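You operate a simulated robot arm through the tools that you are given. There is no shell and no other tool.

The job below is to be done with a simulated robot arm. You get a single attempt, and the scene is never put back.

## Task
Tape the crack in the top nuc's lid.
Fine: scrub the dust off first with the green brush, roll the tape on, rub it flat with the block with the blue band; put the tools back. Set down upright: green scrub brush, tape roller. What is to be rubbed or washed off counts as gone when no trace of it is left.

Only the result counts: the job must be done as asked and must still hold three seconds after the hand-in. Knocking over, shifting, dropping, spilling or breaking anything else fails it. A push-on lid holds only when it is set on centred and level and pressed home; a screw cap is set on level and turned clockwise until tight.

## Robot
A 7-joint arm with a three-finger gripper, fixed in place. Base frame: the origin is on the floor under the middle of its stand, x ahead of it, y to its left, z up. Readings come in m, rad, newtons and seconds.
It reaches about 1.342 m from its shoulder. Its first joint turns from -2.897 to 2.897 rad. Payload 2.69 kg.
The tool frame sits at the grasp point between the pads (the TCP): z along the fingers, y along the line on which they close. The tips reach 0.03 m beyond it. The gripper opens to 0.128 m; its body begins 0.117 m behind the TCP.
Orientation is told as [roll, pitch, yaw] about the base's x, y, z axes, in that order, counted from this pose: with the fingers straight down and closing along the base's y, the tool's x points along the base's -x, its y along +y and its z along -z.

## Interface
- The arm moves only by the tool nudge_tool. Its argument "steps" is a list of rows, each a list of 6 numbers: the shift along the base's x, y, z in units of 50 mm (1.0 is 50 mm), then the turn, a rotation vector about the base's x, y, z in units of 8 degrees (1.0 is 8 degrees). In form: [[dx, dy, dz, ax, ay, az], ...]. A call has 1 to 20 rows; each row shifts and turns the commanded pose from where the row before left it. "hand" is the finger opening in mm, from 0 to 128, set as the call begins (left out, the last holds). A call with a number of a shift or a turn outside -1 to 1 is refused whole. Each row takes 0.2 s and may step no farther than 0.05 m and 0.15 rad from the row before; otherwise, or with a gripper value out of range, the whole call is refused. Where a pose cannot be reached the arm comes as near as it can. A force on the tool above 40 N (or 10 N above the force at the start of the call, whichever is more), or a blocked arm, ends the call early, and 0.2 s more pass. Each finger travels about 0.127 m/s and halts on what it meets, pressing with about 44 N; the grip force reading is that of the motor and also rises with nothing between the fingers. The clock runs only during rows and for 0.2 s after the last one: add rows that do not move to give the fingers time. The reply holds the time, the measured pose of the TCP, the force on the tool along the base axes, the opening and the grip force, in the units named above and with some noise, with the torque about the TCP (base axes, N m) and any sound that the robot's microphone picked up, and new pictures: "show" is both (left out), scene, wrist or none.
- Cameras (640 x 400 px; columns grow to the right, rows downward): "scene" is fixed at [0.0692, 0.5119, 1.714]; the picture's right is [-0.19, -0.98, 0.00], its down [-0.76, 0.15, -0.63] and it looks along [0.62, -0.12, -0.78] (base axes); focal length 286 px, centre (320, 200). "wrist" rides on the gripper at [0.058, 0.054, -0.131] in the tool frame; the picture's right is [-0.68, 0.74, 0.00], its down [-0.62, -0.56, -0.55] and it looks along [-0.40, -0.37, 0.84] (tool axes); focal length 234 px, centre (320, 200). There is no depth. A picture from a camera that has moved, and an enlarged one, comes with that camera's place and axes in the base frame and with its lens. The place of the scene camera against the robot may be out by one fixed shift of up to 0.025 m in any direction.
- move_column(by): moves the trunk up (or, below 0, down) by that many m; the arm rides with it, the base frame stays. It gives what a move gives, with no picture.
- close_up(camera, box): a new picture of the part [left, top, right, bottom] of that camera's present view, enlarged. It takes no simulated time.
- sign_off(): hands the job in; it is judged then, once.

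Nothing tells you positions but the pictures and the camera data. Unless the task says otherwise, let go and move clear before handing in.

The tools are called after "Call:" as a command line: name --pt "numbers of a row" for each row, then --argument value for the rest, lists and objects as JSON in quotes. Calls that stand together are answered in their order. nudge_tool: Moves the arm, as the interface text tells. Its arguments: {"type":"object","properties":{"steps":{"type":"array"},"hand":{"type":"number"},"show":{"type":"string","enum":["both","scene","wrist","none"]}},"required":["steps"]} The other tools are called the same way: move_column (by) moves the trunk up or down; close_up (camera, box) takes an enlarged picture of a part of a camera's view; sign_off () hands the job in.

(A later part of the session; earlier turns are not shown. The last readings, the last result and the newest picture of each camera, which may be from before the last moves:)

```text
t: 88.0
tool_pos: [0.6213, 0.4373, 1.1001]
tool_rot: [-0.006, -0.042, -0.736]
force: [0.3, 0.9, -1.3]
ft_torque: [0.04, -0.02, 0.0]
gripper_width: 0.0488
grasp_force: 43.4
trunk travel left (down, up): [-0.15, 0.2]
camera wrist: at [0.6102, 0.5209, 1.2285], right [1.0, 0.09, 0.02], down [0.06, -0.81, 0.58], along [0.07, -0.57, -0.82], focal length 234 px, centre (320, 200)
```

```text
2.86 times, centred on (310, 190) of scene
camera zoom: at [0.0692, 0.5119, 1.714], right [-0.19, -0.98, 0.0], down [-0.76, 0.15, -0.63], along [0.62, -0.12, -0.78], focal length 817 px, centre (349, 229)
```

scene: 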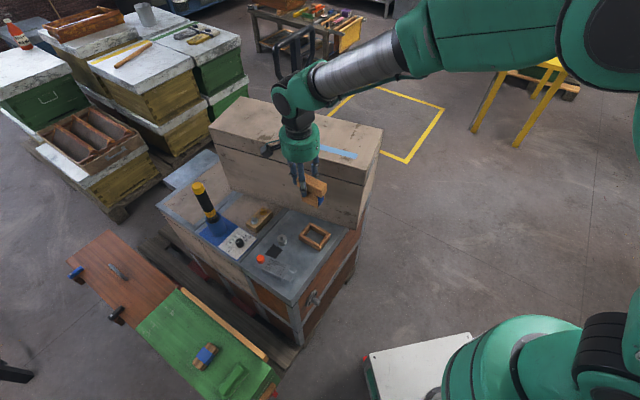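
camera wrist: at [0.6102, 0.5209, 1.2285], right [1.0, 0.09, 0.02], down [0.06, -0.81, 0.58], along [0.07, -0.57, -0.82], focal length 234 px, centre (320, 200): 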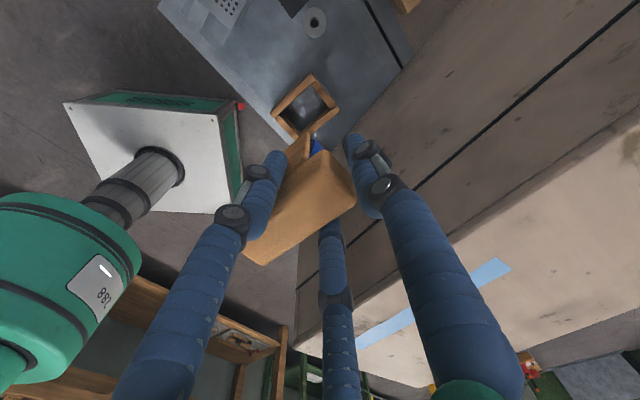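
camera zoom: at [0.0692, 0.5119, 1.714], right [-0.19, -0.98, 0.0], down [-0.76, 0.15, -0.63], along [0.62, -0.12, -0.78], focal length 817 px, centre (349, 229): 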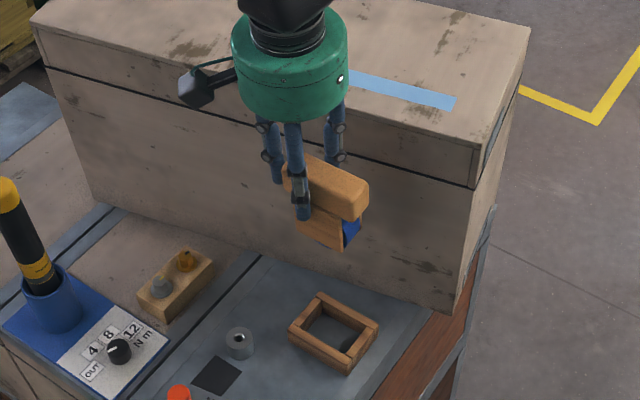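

The tray is clearly visible (centre about (0.6036, 0.4105)), and my estimate puts the wheel almost centred over it. I descend until the wheel is just above the tray.

Call:
nudge_tool --pt "0 0 -0.5 0 0 0" --pt "0 0 -0.5 0 0 0" --pt "0 0 -0.5 0 0 0" --pt "0 0 -0.5 0 0 0" --pt "0 0 -0.5 0 0 0" --pt "0 0 -0.5 0 0 0" --pt "0 0 -0.5 0 0 0" --pt "0 0 0 0 0 0"

Call:
close_up --camera "wrist" --box '[200, 50, 440, 250]'

Call:
close_up --camera "scene" --box '[280, 190, 350, 260]'

```text
t: 89.8
tool_pos: [0.6226, 0.4374, 0.9253]
tool_rot: [-0.005, -0.041, -0.735]
force: [0.8, 1.1, -0.9]
ft_torque: [0.0, 0.0, 0.03]
gripper_width: 0.0491
grasp_force: 43.8
trunk travel left (down, up): [-0.15, 0.2]
camera wrist: at [0.6106, 0.5207, 1.0542], right [1.0, 0.09, 0.02], down [0.06, -0.81, 0.58], along [0.07, -0.57, -0.82], focal length 234 px, centre (320, 200)
```

scene: 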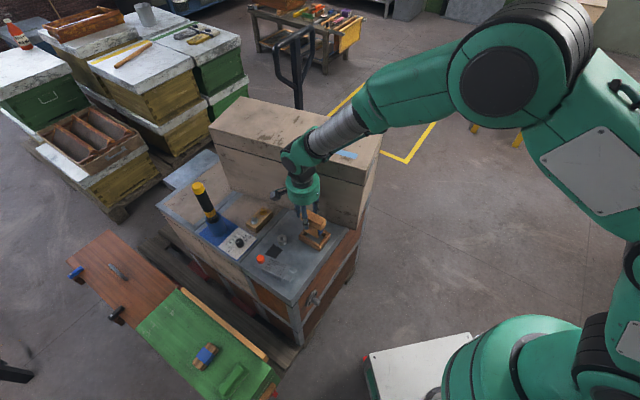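
wrist: 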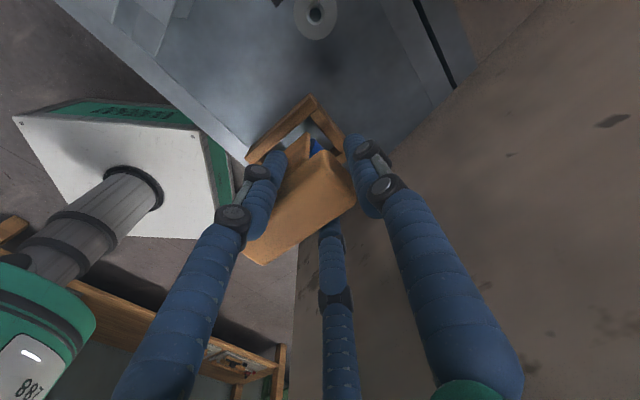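

```text
2.00 times, centred on (320, 150) of wrist
camera zoom: at [0.6106, 0.5207, 1.0542], right [1.0, 0.09, 0.02], down [0.06, -0.81, 0.58], along [0.07, -0.57, -0.82], focal length 468 px, centre (320, 300)
```

zoom: 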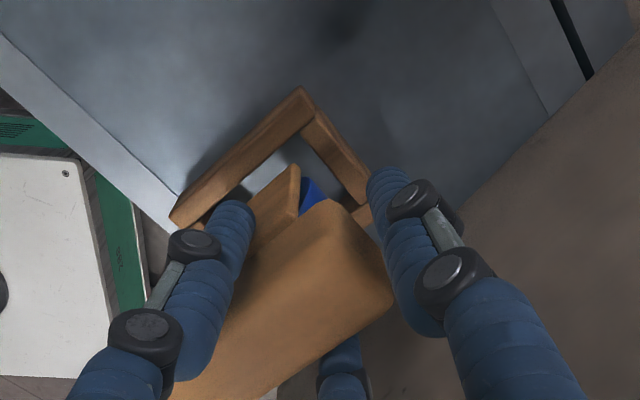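

```text
5.71 times, centred on (315, 225) of scene
camera zoom: at [0.0692, 0.5119, 1.714], right [-0.19, -0.98, 0.0], down [-0.76, 0.15, -0.63], along [0.62, -0.12, -0.78], focal length 1634 px, centre (349, 57)
```

zoom: 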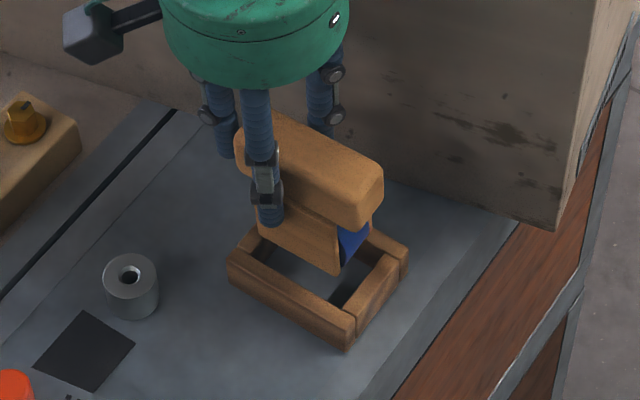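

Call:
nudge_tool --pt "0.03 -0.03 -0.1 0 0 0" --pt "0 0 -0.2 0 0 0" --pt "0 0 -0.2 0 0 0" --pt "0 0 0 0 0 0" --show "none"

Call:
close_up --camera "scene" --box '[280, 190, 350, 260]'

Call:
close_up --camera "wrist" --box '[220, 70, 400, 220]'

```text
t: 90.8
tool_pos: [0.6223, 0.4363, 0.901]
tool_rot: [-0.003, -0.041, -0.733]
force: [0.5, -0.3, -1.2]
ft_torque: [0.04, -0.03, -0.03]
gripper_width: 0.0491
grasp_force: 44.1
trunk travel left (down, up): [-0.15, 0.2]
```

```text
5.71 times, centred on (315, 225) of scene
camera zoom: at [0.0692, 0.5119, 1.714], right [-0.19, -0.98, 0.0], down [-0.76, 0.15, -0.63], along [0.62, -0.12, -0.78], focal length 1634 px, centre (349, 57)
```

zoom: 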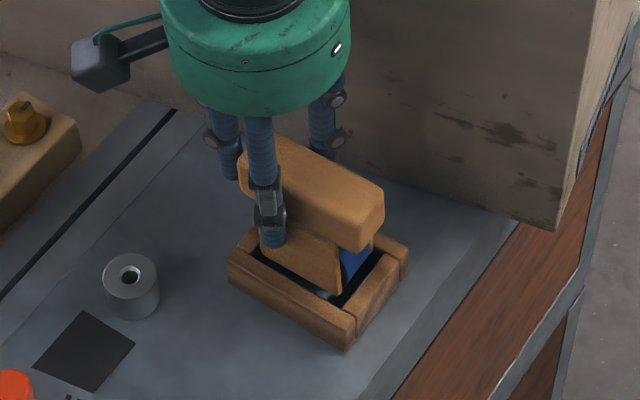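

```text
2.67 times, centred on (310, 145) of wrist
camera zoom: at [0.6118, 0.5196, 1.0287], right [1.0, 0.09, 0.02], down [0.06, -0.81, 0.58], along [0.07, -0.57, -0.82], focal length 624 px, centre (347, 347)
```

zoom: 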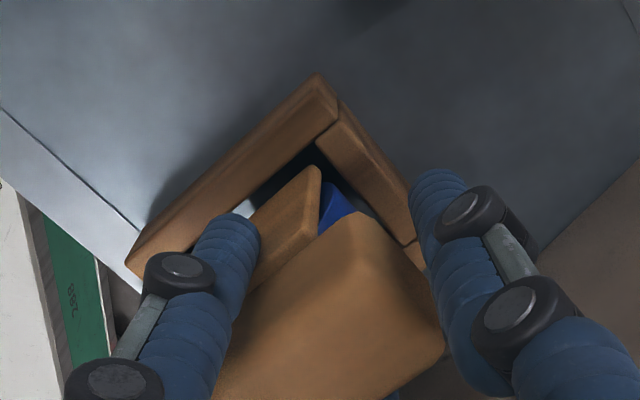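

The roller is going into the tray with gaps all round. I step down to touch.

Call:
nudge_tool --pt "0 0 -0.06 0 0 0" --pt "0 0 -0.06 0 0 0" --pt "0 0 0 0 0 0" --show "none"

Call:
nudge_tool --pt "0 0 -0.04 0 0 0" --pt "0 0 0 0 0 0" --show "none"

Call:
nudge_tool --pt "0 0 -0.04 0 0 0" --pt "0 0 0 0 0 0" --show "none"

```text
t: 91.6
tool_pos: [0.6229, 0.436, 0.8946]
tool_rot: [-0.006, -0.041, -0.734]
force: [0.7, 0.5, -1.5]
ft_torque: [0.03, -0.02, 0.02]
gripper_width: 0.049
grasp_force: 43.4
trunk travel left (down, up): [-0.15, 0.2]
```

```text
t: 92.2
tool_pos: [0.6235, 0.4363, 0.8941]
tool_rot: [-0.004, -0.042, -0.735]
force: [-0.1, 0.4, -1.9]
ft_torque: [0.06, -0.01, 0.0]
gripper_width: 0.0492
grasp_force: 44.2
trunk travel left (down, up): [-0.15, 0.2]
```

```text
t: 92.8
tool_pos: [0.6238, 0.4358, 0.8913]
tool_rot: [-0.006, -0.042, -0.733]
force: [0.3, 0.2, -2.2]
ft_torque: [0.0, -0.07, 0.05]
gripper_width: 0.0493
grasp_force: 44.4
trunk travel left (down, up): [-0.15, 0.2]
```

Call:
nudge_tool --pt "0 0 -0.03 0 0 0" --pt "0 0 0 0 0 0" --show "none"

Call:
nudge_tool --pt "0 0 -0.03 0 0 0" --pt "0 0 0 0 0 0" --show "none"

Call:
nudge_tool --pt "0 0 -0.03 0 0 0" --pt "0 0 0 0 0 0" --show "none"

```text
t: 93.4
tool_pos: [0.6238, 0.4355, 0.8898]
tool_rot: [-0.007, -0.041, -0.735]
force: [1.3, 0.4, -0.5]
ft_torque: [0.01, 0.0, 0.03]
gripper_width: 0.049
grasp_force: 44.0
trunk travel left (down, up): [-0.15, 0.2]
```

```text
t: 94.0
tool_pos: [0.6231, 0.4354, 0.8881]
tool_rot: [-0.004, -0.041, -0.735]
force: [-0.2, 0.2, -0.3]
ft_torque: [0.0, -0.04, 0.02]
gripper_width: 0.049
grasp_force: 44.2
trunk travel left (down, up): [-0.15, 0.2]
```

```text
t: 94.6
tool_pos: [0.6228, 0.4359, 0.8874]
tool_rot: [-0.005, -0.043, -0.736]
force: [-3.4, -1.9, 12.7]
ft_torque: [-0.31, 0.68, 0.02]
gripper_width: 0.049
grasp_force: 44.1
trunk travel left (down, up): [-0.15, 0.2]
```

The wheel is down (13 N, at practically the same height as when picked up). I ease off and open the hand to 90 mm.

Call:
nudge_tool --pt "0 0 0.015 0 0 0" --pt "0 0 0 0 0 0" --show "none"

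Call:
nudge_tool --pt "0 0 0 0 0 0" --pt "0 0 0 0 0 0" --pt "0 0 0 0 0 0" --hand 90

Call:
close_up --camera "scene" --box '[280, 190, 350, 260]'

Call:
close_up --camera "wrist" --box '[200, 70, 440, 270]'

```text
t: 95.2
tool_pos: [0.6244, 0.4359, 0.8881]
tool_rot: [-0.008, -0.041, -0.733]
force: [-0.2, 1.1, 7.1]
ft_torque: [0.04, 0.23, 0.0]
gripper_width: 0.0491
grasp_force: 44.2
trunk travel left (down, up): [-0.15, 0.2]
```

```text
t: 96.0
tool_pos: [0.6235, 0.4362, 0.8876]
tool_rot: [-0.003, -0.043, -0.734]
force: [-0.4, 0.4, 0.3]
ft_torque: [-0.01, -0.01, 0.0]
gripper_width: 0.0896
grasp_force: 0.0
trunk travel left (down, up): [-0.15, 0.2]
camera wrist: at [0.6124, 0.5191, 1.0158], right [1.0, 0.09, 0.02], down [0.06, -0.81, 0.58], along [0.07, -0.57, -0.82], focal length 234 px, centre (320, 200)
```

scene: 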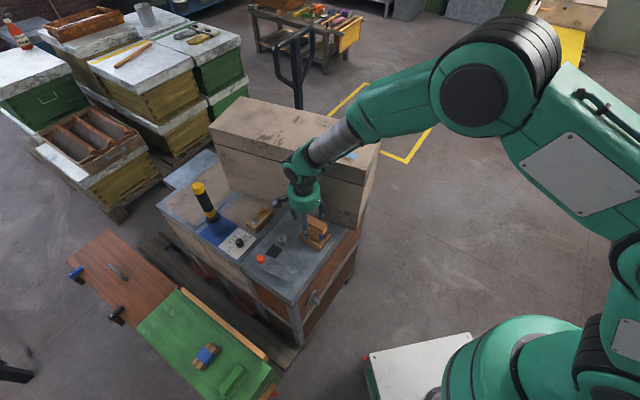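
wrist: 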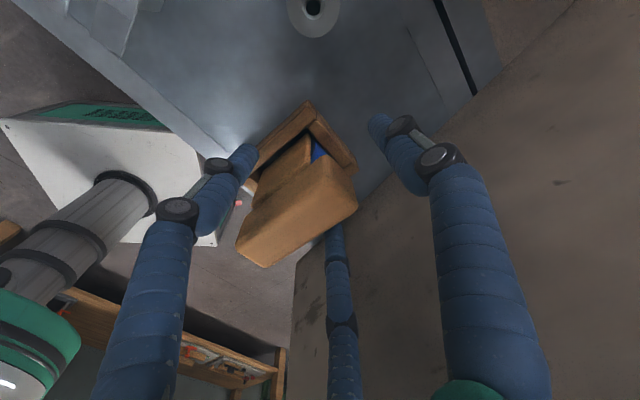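

```text
5.71 times, centred on (315, 225) of scene
camera zoom: at [0.0692, 0.5119, 1.714], right [-0.19, -0.98, 0.0], down [-0.76, 0.15, -0.63], along [0.62, -0.12, -0.78], focal length 1634 px, centre (349, 57)
```

zoom: 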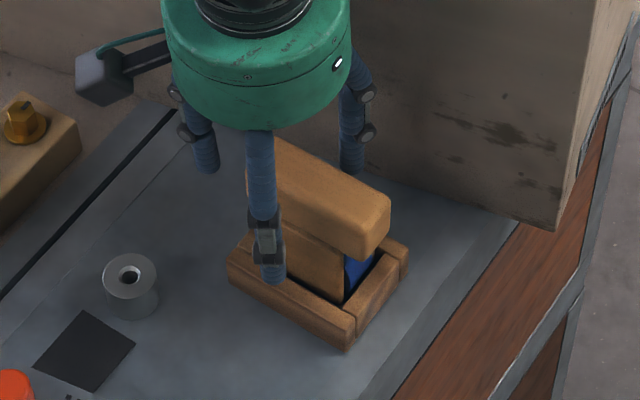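

```text
2.00 times, centred on (320, 170) of wrist
camera zoom: at [0.6124, 0.5191, 1.0158], right [1.0, 0.09, 0.02], down [0.06, -0.81, 0.58], along [0.07, -0.57, -0.82], focal length 468 px, centre (320, 260)
```

zoom: 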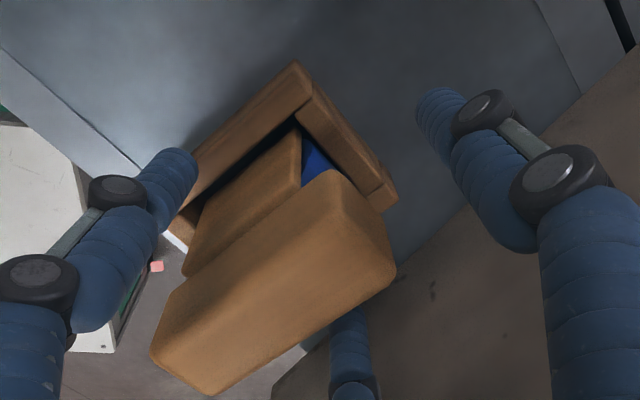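

The roller stands upright in its tray. I withdraw straight up.

Call:
nudge_tool --pt "0 0 0.2 0 0 0" --pt "0 0 0.4 0 0 0" --pt "0 0 0.6 0 0 0" --pt "0 0 0.8 0 0 0" --pt "0 0 0.8 0 0 0" --pt "0 0 0.8 0 0 0" --pt "0 0 0.8 0 0 0" --pt "0 0 0.8 0 0 0" --pt "0 0 0.8 0 0 0" --pt "0 0 0.8 0 0 0" --pt "0 0 0.8 0 0 0" --pt "0 0 0 0 0 0"

Call:
close_up --camera "scene" --box '[280, 190, 350, 260]'

```text
t: 98.6
tool_pos: [0.6234, 0.4349, 1.2681]
tool_rot: [-0.007, -0.042, -0.735]
force: [0.1, 0.0, 0.8]
ft_torque: [0.01, -0.05, 0.05]
gripper_width: 0.0902
grasp_force: 0.0
trunk travel left (down, up): [-0.15, 0.2]
camera wrist: at [0.612, 0.5174, 1.3961], right [1.0, 0.09, 0.02], down [0.06, -0.81, 0.58], along [0.07, -0.57, -0.82], focal length 234 px, centre (320, 200)
```

scene: 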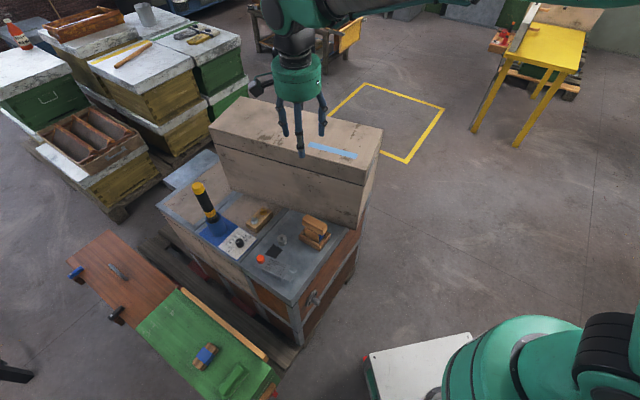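
wrist: 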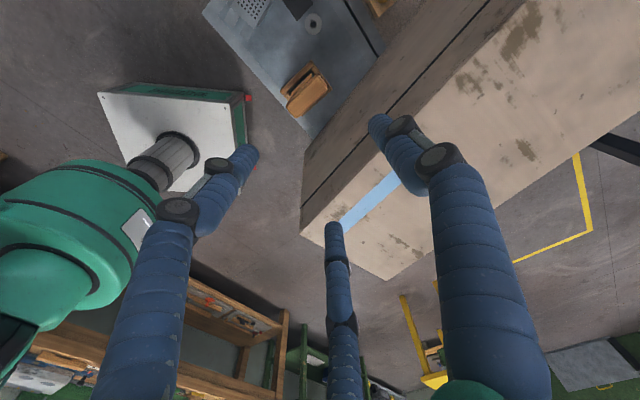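

```text
5.71 times, centred on (315, 225) of scene
camera zoom: at [0.0692, 0.5119, 1.714], right [-0.19, -0.98, 0.0], down [-0.76, 0.15, -0.63], along [0.62, -0.12, -0.78], focal length 1634 px, centre (349, 57)
```

zoom: 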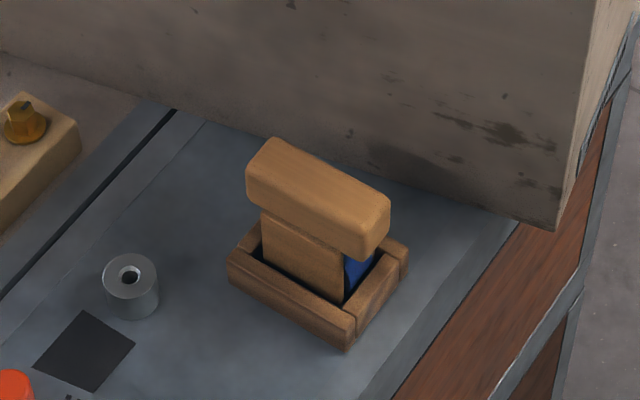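

The roller is fine in its tray. Next is the block with the blue band: centre about (0.3495, 0.8877), axis about 141°. I straighten the hand, swing over to it and come down for a look.

Call:
nudge_tool --pt "0 0 0 0.234 0.194 0" --pt "-0.443 0.714 0 0 0 0.894" --pt "-0.443 0.714 0 0 0 0.894" --pt "-0.443 0.714 0 0 0 0.894" --pt "-0.443 0.714 0 0 0 0.894" --pt "-0.443 0.714 0 0 0 0.894" --pt "-0.443 0.714 0 0 0 0.894" --pt "-0.443 0.714 0 0 0 0.894" --pt "-0.443 0.714 0 0 0 0.894" --pt "-0.443 0.714 0 0 0 0.894" --pt "-0.443 0.714 0 0 0 0.894" --pt "-0.443 0.714 0 0 0 0.894" --pt "-0.443 0.714 0 0 0 0.894" --pt "-0.443 0.714 0 0 0 0.894" --pt "0 0 0 0 0 0" --hand 100 --show "none"

Call:
nudge_tool --pt "0 0 -0.9 0 0 0" --pt "0 0 -0.9 0 0 0" --pt "0 0 -0.9 0 0 0" --pt "0 0 -0.9 0 0 0" --pt "0 0 -0.9 0 0 0" --pt "0 0 -0.9 0 0 0" --pt "0 0 -0.9 0 0 0" --pt "0 0 -0.9 0 0 0" --pt "0 0 -0.9 0 0 0" --pt "0 0 -0.9 0 0 0" --pt "0 0 -0.9 0 0 0" --pt "0 0 -0.9 0 0 0" --pt "0 0 0 0 0 0" --show "wrist"

Call:
close_up --camera "wrist" --box '[220, 60, 420, 190]'

```text
t: 101.8
tool_pos: [0.3363, 0.9027, 1.2648]
tool_rot: [0.0, 0.0, 0.889]
force: [-1.2, -0.2, -0.7]
ft_torque: [-0.06, -0.04, 0.02]
gripper_width: 0.0999
grasp_force: 0.0
trunk travel left (down, up): [-0.15, 0.2]
```

```text
t: 104.6
tool_pos: [0.3336, 0.8994, 0.727]
tool_rot: [0.0, -0.002, 0.887]
force: [0.5, -0.6, -1.1]
ft_torque: [-0.05, -0.01, 0.0]
gripper_width: 0.1004
grasp_force: 0.1
trunk travel left (down, up): [-0.15, 0.2]
camera wrist: at [0.2557, 0.8881, 0.8578], right [-0.14, 0.99, 0.0], down [0.83, 0.12, 0.55], along [0.54, 0.08, -0.84], focal length 234 px, centre (320, 200)
```

wrist: 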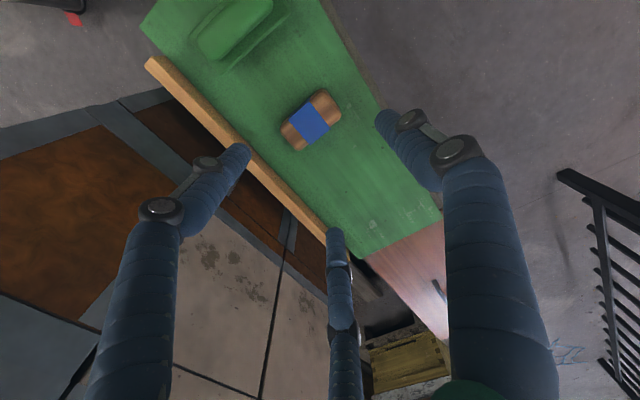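

```text
3.08 times, centred on (320, 125) of wrist
camera zoom: at [0.2557, 0.8881, 0.8578], right [-0.14, 0.99, 0.0], down [0.83, 0.12, 0.55], along [0.54, 0.08, -0.84], focal length 720 px, centre (320, 431)
```

zoom: 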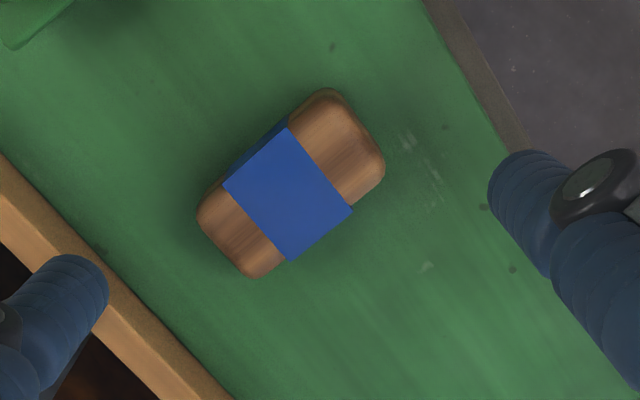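

Block centre about (0.352, 0.8875). I align and descend with the fingers straddling it.

Call:
nudge_tool --pt "0.09 0 -0.8 0 0 -0.08" --pt "0 0 -0.9 0 0 0" --pt "0 0 -0.9 0 0 0" --pt "0 0 -0.7 0 0 0" --pt "0 0 0 0 0 0" --show "wrist"

Call:
close_up --camera "wrist" --box '[200, 80, 440, 230]'

```text
t: 105.8
tool_pos: [0.34, 0.8994, 0.563]
tool_rot: [0.0, 0.0, 0.874]
force: [-0.3, 0.5, 0.0]
ft_torque: [0.01, 0.02, 0.02]
gripper_width: 0.0996
grasp_force: 0.1
trunk travel left (down, up): [-0.15, 0.2]
camera wrist: at [0.2613, 0.8887, 0.6933], right [-0.13, 0.99, 0.0], down [0.83, 0.11, 0.55], along [0.54, 0.07, -0.84], focal length 234 px, centre (320, 200)
```

wrist: 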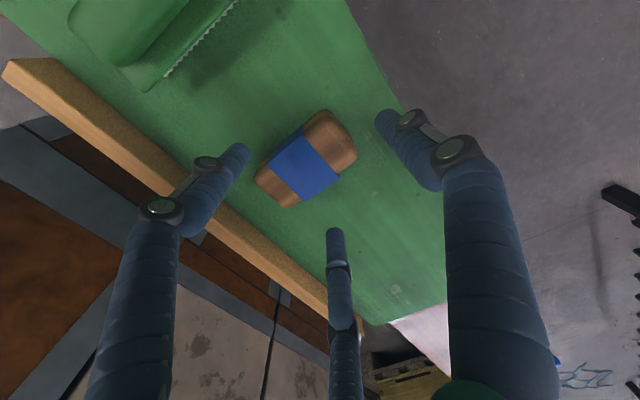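

```text
2.67 times, centred on (320, 155) of wrist
camera zoom: at [0.2613, 0.8887, 0.6933], right [-0.13, 0.99, 0.0], down [0.83, 0.11, 0.55], along [0.54, 0.07, -0.84], focal length 624 px, centre (320, 320)
```

zoom: 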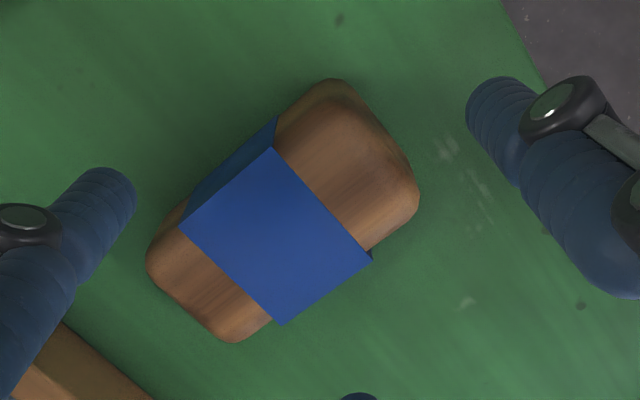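

Call:
nudge_tool --pt "0 0 -0.5 0 0 0" --pt "0 0 -0.5 0 0 0" --pt "0 0 0 0 0 0" --show "wrist"

Call:
close_up --camera "wrist" --box '[200, 80, 440, 230]'

```text
t: 106.6
tool_pos: [0.34, 0.9001, 0.5126]
tool_rot: [0.0, 0.0, 0.876]
force: [0.1, 0.5, -0.9]
ft_torque: [0.01, 0.03, 0.04]
gripper_width: 0.1004
grasp_force: 0.0
trunk travel left (down, up): [-0.15, 0.2]
camera wrist: at [0.2617, 0.8892, 0.6435], right [-0.13, 0.99, 0.0], down [0.83, 0.11, 0.55], along [0.54, 0.07, -0.84], focal length 234 px, centre (320, 200)
```

wrist: 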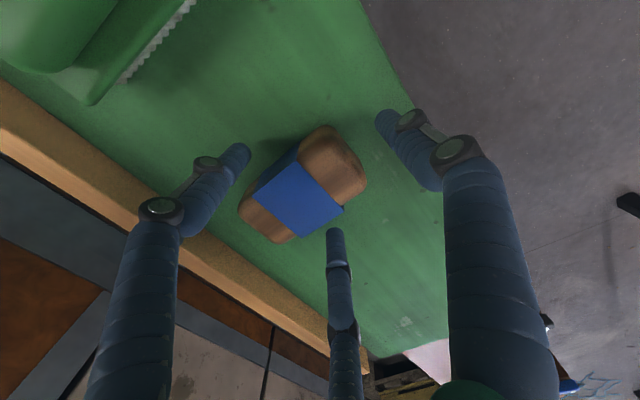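

```text
2.67 times, centred on (320, 155) of wrist
camera zoom: at [0.2617, 0.8892, 0.6435], right [-0.13, 0.99, 0.0], down [0.83, 0.11, 0.55], along [0.54, 0.07, -0.84], focal length 624 px, centre (320, 320)
```

zoom: 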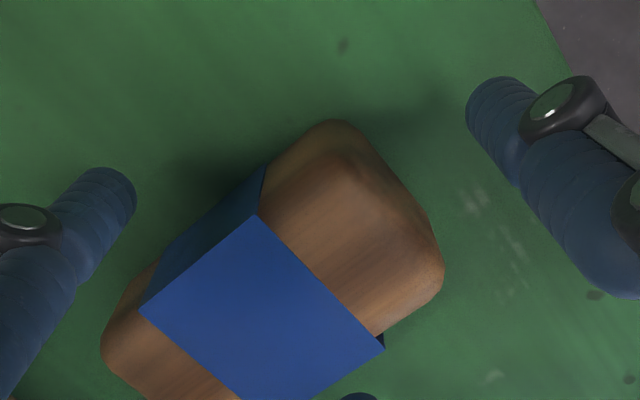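

Call:
nudge_tool --pt "0 0 0 0 0 0" --pt "0 0 0 0 0 0" --pt "0 0 0 0 0 0" --pt "0 0 0 0 0 0" --hand 0 --show "wrist"

Call:
close_up --camera "wrist" --box '[200, 80, 440, 230]'

```text
t: 107.6
tool_pos: [0.34, 0.8999, 0.5139]
tool_rot: [0.002, -0.001, 0.876]
force: [-1.1, 0.9, 0.7]
ft_torque: [0.08, 0.04, 0.0]
gripper_width: 0.0565
grasp_force: 43.8
trunk travel left (down, up): [-0.15, 0.2]
camera wrist: at [0.2616, 0.8892, 0.6443], right [-0.13, 0.99, 0.0], down [0.83, 0.11, 0.55], along [0.54, 0.07, -0.84], focal length 234 px, centre (320, 200)
```

wrist: 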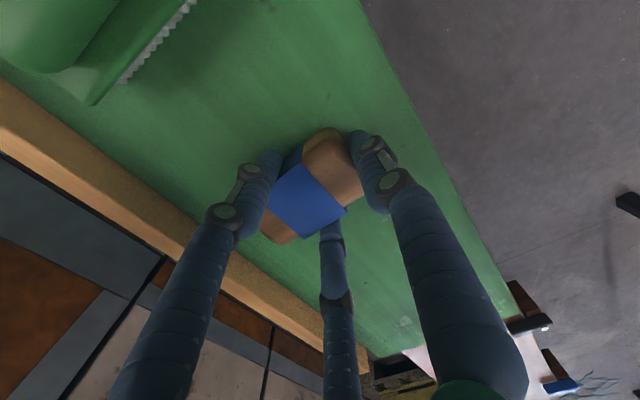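

```text
2.67 times, centred on (320, 155) of wrist
camera zoom: at [0.2616, 0.8892, 0.6443], right [-0.13, 0.99, 0.0], down [0.83, 0.11, 0.55], along [0.54, 0.07, -0.84], focal length 624 px, centre (320, 320)
```

zoom: 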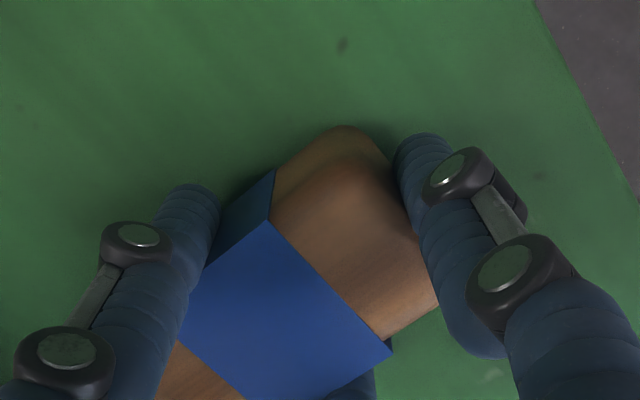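

The block is gripped on its band (56 mm, 44 N), bottom about 47.5 mm below the TCP. I lift it and carry it over the tape's near end.

Call:
nudge_tool --pt "0 0 0.3 0 0 0" --pt "0 0 0.8 0 0 0" --pt "0 0 0.9 0 0 0" --pt "0 0 0.92 0 0 0" --pt "0 0 0.92 0 0 0" --pt "0 0 0.92 0 0 0" --pt "0 0 0.92 0 0 0" --pt "0 0 0.92 0 0 0" --pt "0 0 0.92 0 0 0" --pt "0 0 0.92 0 0 0" --pt "0 0 0.92 0 0 0" --pt "0 0 0.92 0 0 0" --pt "0 0 0.92 0 0 0" --pt "0 0 0.92 0 0 0" --pt "0 0 0.92 0 0 0" --pt "0 0 0.92 0 0 0" --pt "0 0 0.92 0 0 0" --pt "0 0 0.92 0 0 0" --pt "0 0 0 0 0 0" --show "wrist"

Call:
nudge_tool --pt "0.396 -0.799 0 0 0 0.064" --pt "0.396 -0.799 0 0 0 0.064" --pt "0.396 -0.799 0 0 0 0.064" --pt "0.396 -0.799 0 0 0 0.064" --pt "0.396 -0.799 0 0 0 0.064" --pt "0.396 -0.799 0 0 0 0.064" --pt "0.396 -0.799 0 0 0 0.064" --pt "0.396 -0.799 0 0 0 0.064" --pt "0.396 -0.799 0 0 0 0.064" --pt "0.396 -0.799 0 0 0 0.064" --pt "0.396 -0.799 0 0 0 0.064" --pt "0.396 -0.799 0 0 0 0.064" --pt "0.396 -0.799 0 0 0 0.064" --pt "0.396 -0.799 0 0 0 0.064" --pt "0.396 -0.799 0 0 0 0.064" --pt "0.396 -0.799 0 0 0 0.064" --pt "0 0 0 0 0 0"

```text
t: 111.6
tool_pos: [0.3412, 0.8982, 1.302]
tool_rot: [0.0, 0.0, 0.875]
force: [0.7, -0.6, -0.3]
ft_torque: [0.04, 0.0, 0.01]
gripper_width: 0.0558
grasp_force: 44.5
trunk travel left (down, up): [-0.15, 0.2]
camera wrist: at [0.2614, 0.888, 1.4337], right [-0.13, 0.99, 0.0], down [0.83, 0.11, 0.55], along [0.54, 0.07, -0.84], focal length 234 px, centre (320, 200)
```

wrist: 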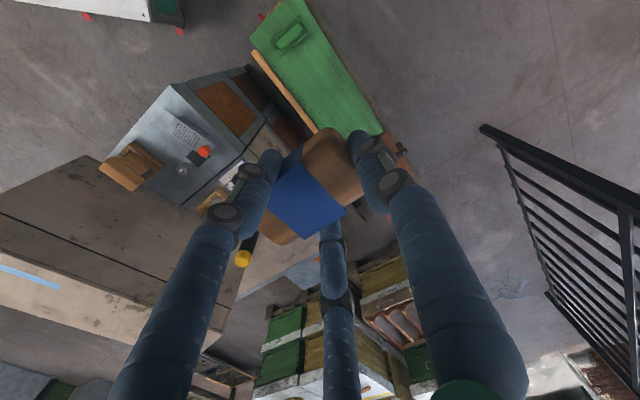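

```text
t: 115.2
tool_pos: [0.6581, 0.26, 1.3039]
tool_rot: [0.002, 0.0, 1.018]
force: [1.3, -0.4, -0.8]
ft_torque: [0.09, 0.03, 0.0]
gripper_width: 0.0559
grasp_force: 44.2
trunk travel left (down, up): [-0.15, 0.2]
camera wrist: at [0.5819, 0.2378, 1.4346], right [-0.27, 0.96, 0.0], down [0.81, 0.23, 0.55], along [0.53, 0.15, -0.84], focal length 234 px, centre (320, 200)
```

scene: 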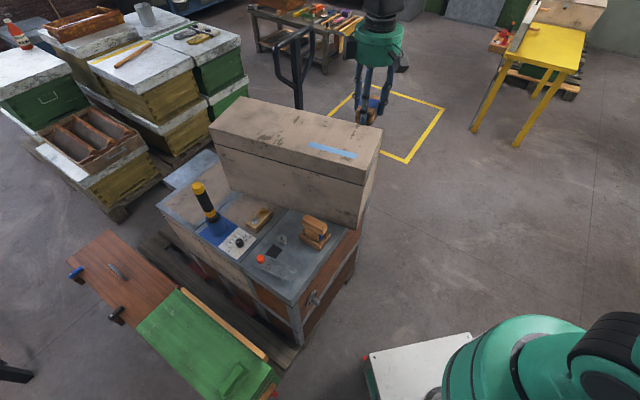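
wrist: 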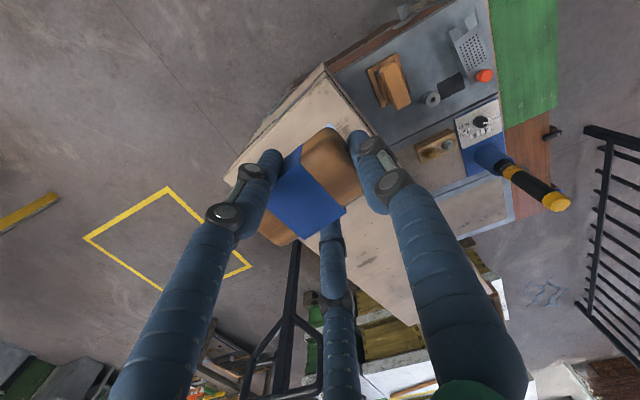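

Call:
nudge_tool --pt "0 0 -0.8 0 0 0" --pt "0 0 -0.8 0 0 0" --pt "0 0 -0.6 0 0 0" --pt "0 0 -0.35 0 0 0" --pt "0 0 0 0 0 0" --show "none"

Call:
close_up --camera "scene" --box '[280, 80, 400, 170]'

Call:
nudge_tool --pt "0 0 -0.06 0 0 0" --pt "0 0 -0.06 0 0 0" --pt "0 0 0 0 0 0" --show "none"

```text
t: 116.4
tool_pos: [0.6566, 0.2607, 1.1756]
tool_rot: [0.001, 0.0, 1.017]
force: [0.6, -0.2, -1.1]
ft_torque: [0.01, 0.03, 0.02]
gripper_width: 0.056
grasp_force: 43.8
trunk travel left (down, up): [-0.15, 0.2]
```

```text
4.44 times, centred on (340, 125) of scene
camera zoom: at [0.0692, 0.5119, 1.714], right [-0.19, -0.98, 0.0], down [-0.76, 0.15, -0.63], along [0.62, -0.12, -0.78], focal length 1271 px, centre (231, 533)
```

zoom: 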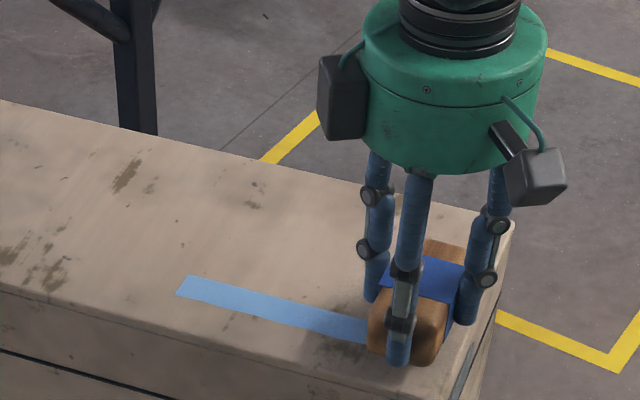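

```text
t: 117.2
tool_pos: [0.6575, 0.2608, 1.1689]
tool_rot: [0.001, -0.002, 1.017]
force: [-0.4, 0.3, -0.6]
ft_torque: [-0.01, -0.02, 0.01]
gripper_width: 0.0558
grasp_force: 44.2
trunk travel left (down, up): [-0.15, 0.2]
```

Call:
nudge_tool --pt "0 0 -0.05 0 0 0" --pt "0 0 0 0 0 0" --show "none"

Call:
nudge_tool --pt "0 0 -0.05 0 0 0" --pt "0 0 0 0 0 0" --show "none"

Call:
nudge_tool --pt "0 0 -0.04 0 0 0" --pt "0 0 0 0 0 0" --show "none"

```text
t: 117.8
tool_pos: [0.6589, 0.2605, 1.1656]
tool_rot: [0.002, 0.0, 1.018]
force: [0.6, 0.9, -1.2]
ft_torque: [-0.02, 0.02, 0.0]
gripper_width: 0.0559
grasp_force: 44.1
trunk travel left (down, up): [-0.15, 0.2]
```

```text
t: 118.4
tool_pos: [0.6577, 0.2591, 1.1625]
tool_rot: [0.003, 0.0, 1.017]
force: [-0.4, -0.5, -0.9]
ft_torque: [0.03, -0.03, 0.02]
gripper_width: 0.0561
grasp_force: 44.3
trunk travel left (down, up): [-0.15, 0.2]
```

```text
t: 119.0
tool_pos: [0.6582, 0.2598, 1.1629]
tool_rot: [0.0, -0.003, 1.017]
force: [-0.5, 0.2, 6.3]
ft_torque: [0.1, 0.22, -0.04]
gripper_width: 0.056
grasp_force: 43.8
trunk travel left (down, up): [-0.15, 0.2]
```

Contact made. I press about 1 mm more and slide along the tape to its far end.

Call:
nudge_tool --pt "0 0 -0.02 0 0 0" --pt "0.1575 0.2553 0 0 0 0" --pt "0.1575 0.2553 0 0 0 0" --pt "0.1575 0.2553 0 0 0 0" --pt "0.1575 0.2553 0 0 0 0" --pt "0 0 0 0 0 0" --show "none"

Call:
close_up --camera "scene" --box '[280, 80, 400, 170]'

```text
t: 120.4
tool_pos: [0.688, 0.3096, 1.1616]
tool_rot: [0.0, 0.0, 1.019]
force: [-0.2, -4.2, 19.0]
ft_torque: [-0.27, -0.12, -0.1]
gripper_width: 0.0558
grasp_force: 43.9
trunk travel left (down, up): [-0.15, 0.2]
```

```text
4.44 times, centred on (340, 125) of scene
camera zoom: at [0.0692, 0.5119, 1.714], right [-0.19, -0.98, 0.0], down [-0.76, 0.15, -0.63], along [0.62, -0.12, -0.78], focal length 1271 px, centre (231, 533)
```

zoom: 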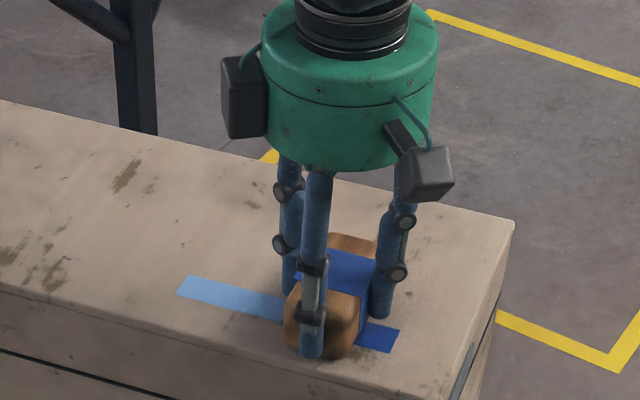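

The rubbed part turns dark blue, a clear indication it works. I continue to the far end.

Call:
nudge_tool --pt "0.1575 0.2553 0 0 0 0" --pt "0.1575 0.2553 0 0 0 0" --pt "0.1575 0.2553 0 0 0 0" --pt "0.1575 0.2553 0 0 0 0" --pt "0.1575 0.2553 0 0 0 0" --pt "0.1575 0.2553 0 0 0 0" --pt "0.1575 0.2553 0 0 0 0" --pt "0.1575 0.2553 0 0 0 0" --pt "0.1575 0.2553 0 0 0 0" --pt "0 0 0 0 0 0" --show "none"

Call:
close_up --camera "scene" --box '[280, 80, 400, 170]'

```text
t: 122.6
tool_pos: [0.7583, 0.4248, 1.161]
tool_rot: [-0.001, -0.002, 1.017]
force: [-1.2, -2.9, 15.0]
ft_torque: [-0.2, -0.16, -0.11]
gripper_width: 0.0557
grasp_force: 44.0
trunk travel left (down, up): [-0.15, 0.2]
```

```text
4.44 times, centred on (340, 125) of scene
camera zoom: at [0.0692, 0.5119, 1.714], right [-0.19, -0.98, 0.0], down [-0.76, 0.15, -0.63], along [0.62, -0.12, -0.78], focal length 1271 px, centre (231, 533)
```

zoom: 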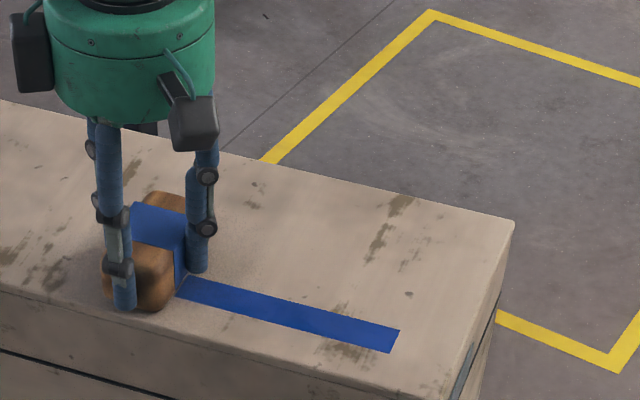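

The whole strip is now dark blue. I lift off and inspect.

Call:
nudge_tool --pt "0 0 0.2 0 0 0" --pt "0 0 0.6 0 0 0" --pt "0 0 0.9 0 0 0" --pt "0 0 0.9 0 0 0" --pt "-0.4 0.8 0.3 0 0 -0.064" --pt "-0.396 0.8 0 0 0 -0.064" --pt "-0.396 0.8 0 0 0 -0.064" --pt "0 0 0 0 0 0"

Call:
close_up --camera "scene" --box '[290, 110, 380, 170]'

```text
t: 124.4
tool_pos: [0.6985, 0.5507, 1.3063]
tool_rot: [-0.001, 0.001, 0.991]
force: [-0.1, 0.4, -1.7]
ft_torque: [-0.06, -0.01, -0.04]
gripper_width: 0.0559
grasp_force: 43.4
trunk travel left (down, up): [-0.15, 0.2]
camera wrist: at [0.6227, 0.5311, 1.4375], right [-0.25, 0.97, 0.0], down [0.81, 0.21, 0.55], along [0.53, 0.13, -0.84], focal length 234 px, centre (320, 200)
```

scene: 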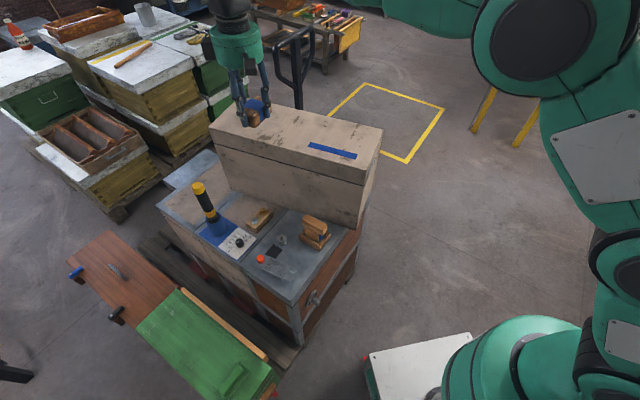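
wrist: 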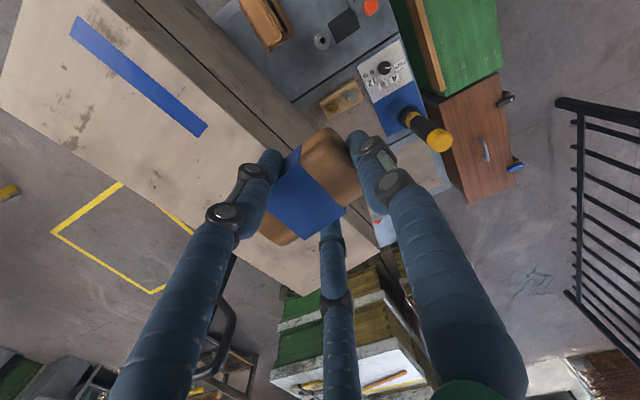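

```text
6.67 times, centred on (335, 140) of scene
camera zoom: at [0.0692, 0.5119, 1.714], right [-0.19, -0.98, 0.0], down [-0.76, 0.15, -0.63], along [0.62, -0.12, -0.78], focal length 1906 px, centre (220, 600)
```

zoom: 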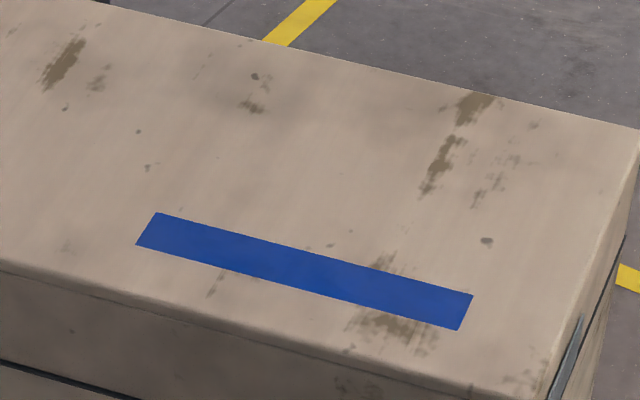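

Call:
close_up --camera "wrist" --box '[50, 0, 230, 150]'

Call:
close_up --camera "scene" --box '[305, 135, 365, 165]'

```text
2.67 times, centred on (140, 75) of wrist
camera zoom: at [0.6227, 0.5311, 1.4375], right [-0.25, 0.97, 0.0], down [0.81, 0.21, 0.55], along [0.53, 0.13, -0.84], focal length 624 px, centre (800, 533)
```

zoom: 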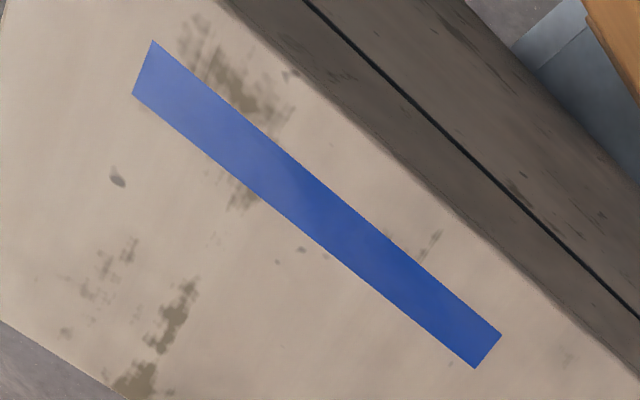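

```text
10.67 times, centred on (335, 150) of scene
camera zoom: at [0.0692, 0.5119, 1.714], right [-0.19, -0.98, 0.0], down [-0.76, 0.15, -0.63], along [0.62, -0.12, -0.78], focal length 3050 px, centre (160, 733)
```

zoom: 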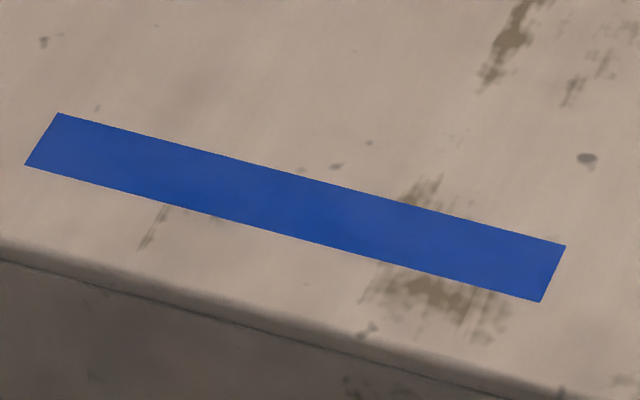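

The tape is uniformly dark and flat over the full crack. Now I carry the block back to its spot on the green lid.

Call:
nudge_tool --pt "-0.652 0.635 0 0 0 -0.075" --pt "-0.652 0.635 0 0 0 -0.075" --pt "-0.652 0.635 0 0 0 -0.075" --pt "-0.652 0.635 0 0 0 -0.075" --pt "-0.652 0.635 0 0 0 -0.075" --pt "-0.652 0.635 0 0 0 -0.075" --pt "-0.652 0.635 0 0 0 -0.075" --pt "-0.652 0.635 0 0 0 -0.075" --pt "-0.652 0.635 0 0 0 -0.075" --pt "-0.652 0.635 0 0 0 -0.075" --pt "-0.652 0.635 0 0 0 -0.075" --pt "0 0 0 0 0 0" --show "none"

Call:
nudge_tool --pt "0 0 -0.92 0 0 0" --pt "0 0 -0.92 0 0 0" --pt "0 0 -0.92 0 0 0" --pt "0 0 -0.92 0 0 0" --pt "0 0 -0.92 0 0 0" --pt "0 0 -0.92 0 0 0" --pt "0 0 -0.92 0 0 0" --pt "0 0 -0.92 0 0 0" --pt "0 0 -0.92 0 0 0" --pt "0 0 -0.92 0 0 0" --pt "0 0 -0.92 0 0 0" --pt "0 0 -0.92 0 0 0" --pt "0 0 -0.92 0 0 0" --pt "0 0 -0.92 0 0 0" --pt "0 0 0 0 0 0" --show "wrist"

```text
t: 127.0
tool_pos: [0.3403, 0.8985, 1.3051]
tool_rot: [0.0, 0.0, 0.876]
force: [0.2, 0.9, -0.5]
ft_torque: [-0.06, -0.05, -0.01]
gripper_width: 0.0556
grasp_force: 44.1
trunk travel left (down, up): [-0.15, 0.2]
```

```text
t: 130.2
tool_pos: [0.3427, 0.896, 0.6566]
tool_rot: [0.0, -0.001, 0.876]
force: [0.5, -0.7, -3.1]
ft_torque: [0.01, 0.02, -0.02]
gripper_width: 0.0556
grasp_force: 43.8
trunk travel left (down, up): [-0.15, 0.2]
camera wrist: at [0.264, 0.8854, 0.7887], right [-0.13, 0.99, 0.0], down [0.83, 0.11, 0.55], along [0.54, 0.07, -0.84], focal length 234 px, centre (320, 200)
```

wrist: 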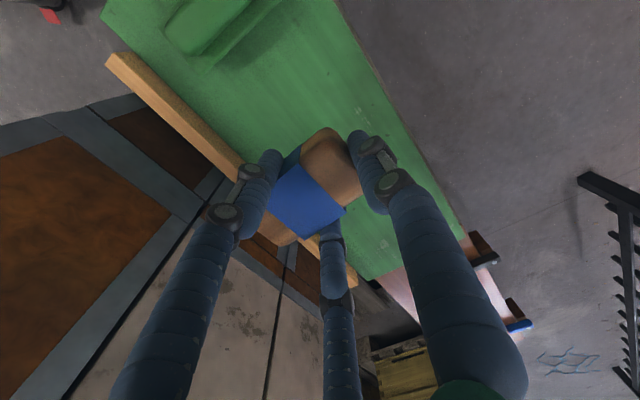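

Call:
nudge_tool --pt "-0.05 0.07 -0.8 0 0 0" --pt "0 0 -0.8 0 0 0" --pt "0 0 -0.7 0 0 0" --pt "0 0 -0.25 0 0 0" --pt "0 0 -0.1 0 0 0" --pt "0 0 0 0 0 0" --show "none"

Call:
nudge_tool --pt "0 0 -0.05 0 0 0" --pt "0 0 -0.05 0 0 0" --pt "0 0 0 0 0 0" --show "none"

```text
t: 131.6
tool_pos: [0.3373, 0.9, 0.5282]
tool_rot: [0.0, 0.001, 0.875]
force: [0.1, -0.2, -1.7]
ft_torque: [0.02, 0.04, -0.03]
gripper_width: 0.0555
grasp_force: 44.0
trunk travel left (down, up): [-0.15, 0.2]
```

```text
t: 132.4
tool_pos: [0.3393, 0.8999, 0.5237]
tool_rot: [0.002, -0.001, 0.875]
force: [-0.2, 0.0, -1.6]
ft_torque: [-0.02, 0.02, -0.01]
gripper_width: 0.056
grasp_force: 44.2
trunk travel left (down, up): [-0.15, 0.2]
```

Call:
nudge_tool --pt "0 0 -0.06 0 0 0" --pt "0 0 -0.06 0 0 0" --pt "0 0 0 0 0 0" --show "none"

Call:
nudge_tool --pt "0 0 -0.04 0 0 0" --pt "0 0 0 0 0 0" --show "none"

Call:
nudge_tool --pt "0 0 -0.03 0 0 0" --pt "0 0 0 0 0 0" --show "none"

```text
t: 133.2
tool_pos: [0.3391, 0.8998, 0.5178]
tool_rot: [0.0, 0.0, 0.876]
force: [0.5, 0.0, -1.5]
ft_torque: [0.02, 0.02, 0.0]
gripper_width: 0.0559
grasp_force: 44.1
trunk travel left (down, up): [-0.15, 0.2]
```

```text
t: 133.8
tool_pos: [0.3387, 0.8995, 0.5159]
tool_rot: [-0.001, 0.0, 0.877]
force: [0.8, 0.4, -1.0]
ft_torque: [-0.01, 0.02, 0.02]
gripper_width: 0.0556
grasp_force: 43.9
trunk travel left (down, up): [-0.15, 0.2]
```

```text
t: 134.4
tool_pos: [0.3379, 0.8991, 0.5147]
tool_rot: [0.0, 0.0, 0.874]
force: [0.8, -0.7, -0.2]
ft_torque: [0.04, 0.03, 0.0]
gripper_width: 0.0558
grasp_force: 43.8
trunk travel left (down, up): [-0.15, 0.2]
```

Call:
nudge_tool --pt "0 0 -0.03 0 0 0" --pt "0 0 0 0 0 0" --show "none"

Call:
nudge_tool --pt "0 0 -0.02 0 0 0" --pt "0 0 0 0 0 0" --show "none"

```text
t: 135.0
tool_pos: [0.3388, 0.8997, 0.513]
tool_rot: [0.0, 0.0, 0.876]
force: [-0.3, 0.8, -1.6]
ft_torque: [-0.01, 0.04, -0.02]
gripper_width: 0.0558
grasp_force: 43.6
trunk travel left (down, up): [-0.15, 0.2]
```

```text
t: 135.6
tool_pos: [0.3392, 0.899, 0.5125]
tool_rot: [0.003, 0.0, 0.876]
force: [-0.4, -0.1, 1.1]
ft_torque: [0.01, -0.01, -0.01]
gripper_width: 0.0558
grasp_force: 44.2
trunk travel left (down, up): [-0.15, 0.2]
```

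Call:
nudge_tool --pt "0 0 -0.02 0 0 0" --pt "0 0 0 0 0 0" --show "none"

```text
t: 136.2
tool_pos: [0.3393, 0.9002, 0.5118]
tool_rot: [0.001, -0.003, 0.877]
force: [0.2, -6.2, 13.4]
ft_torque: [-0.49, -0.19, -0.09]
gripper_width: 0.0555
grasp_force: 43.9
trunk travel left (down, up): [-0.15, 0.2]
```

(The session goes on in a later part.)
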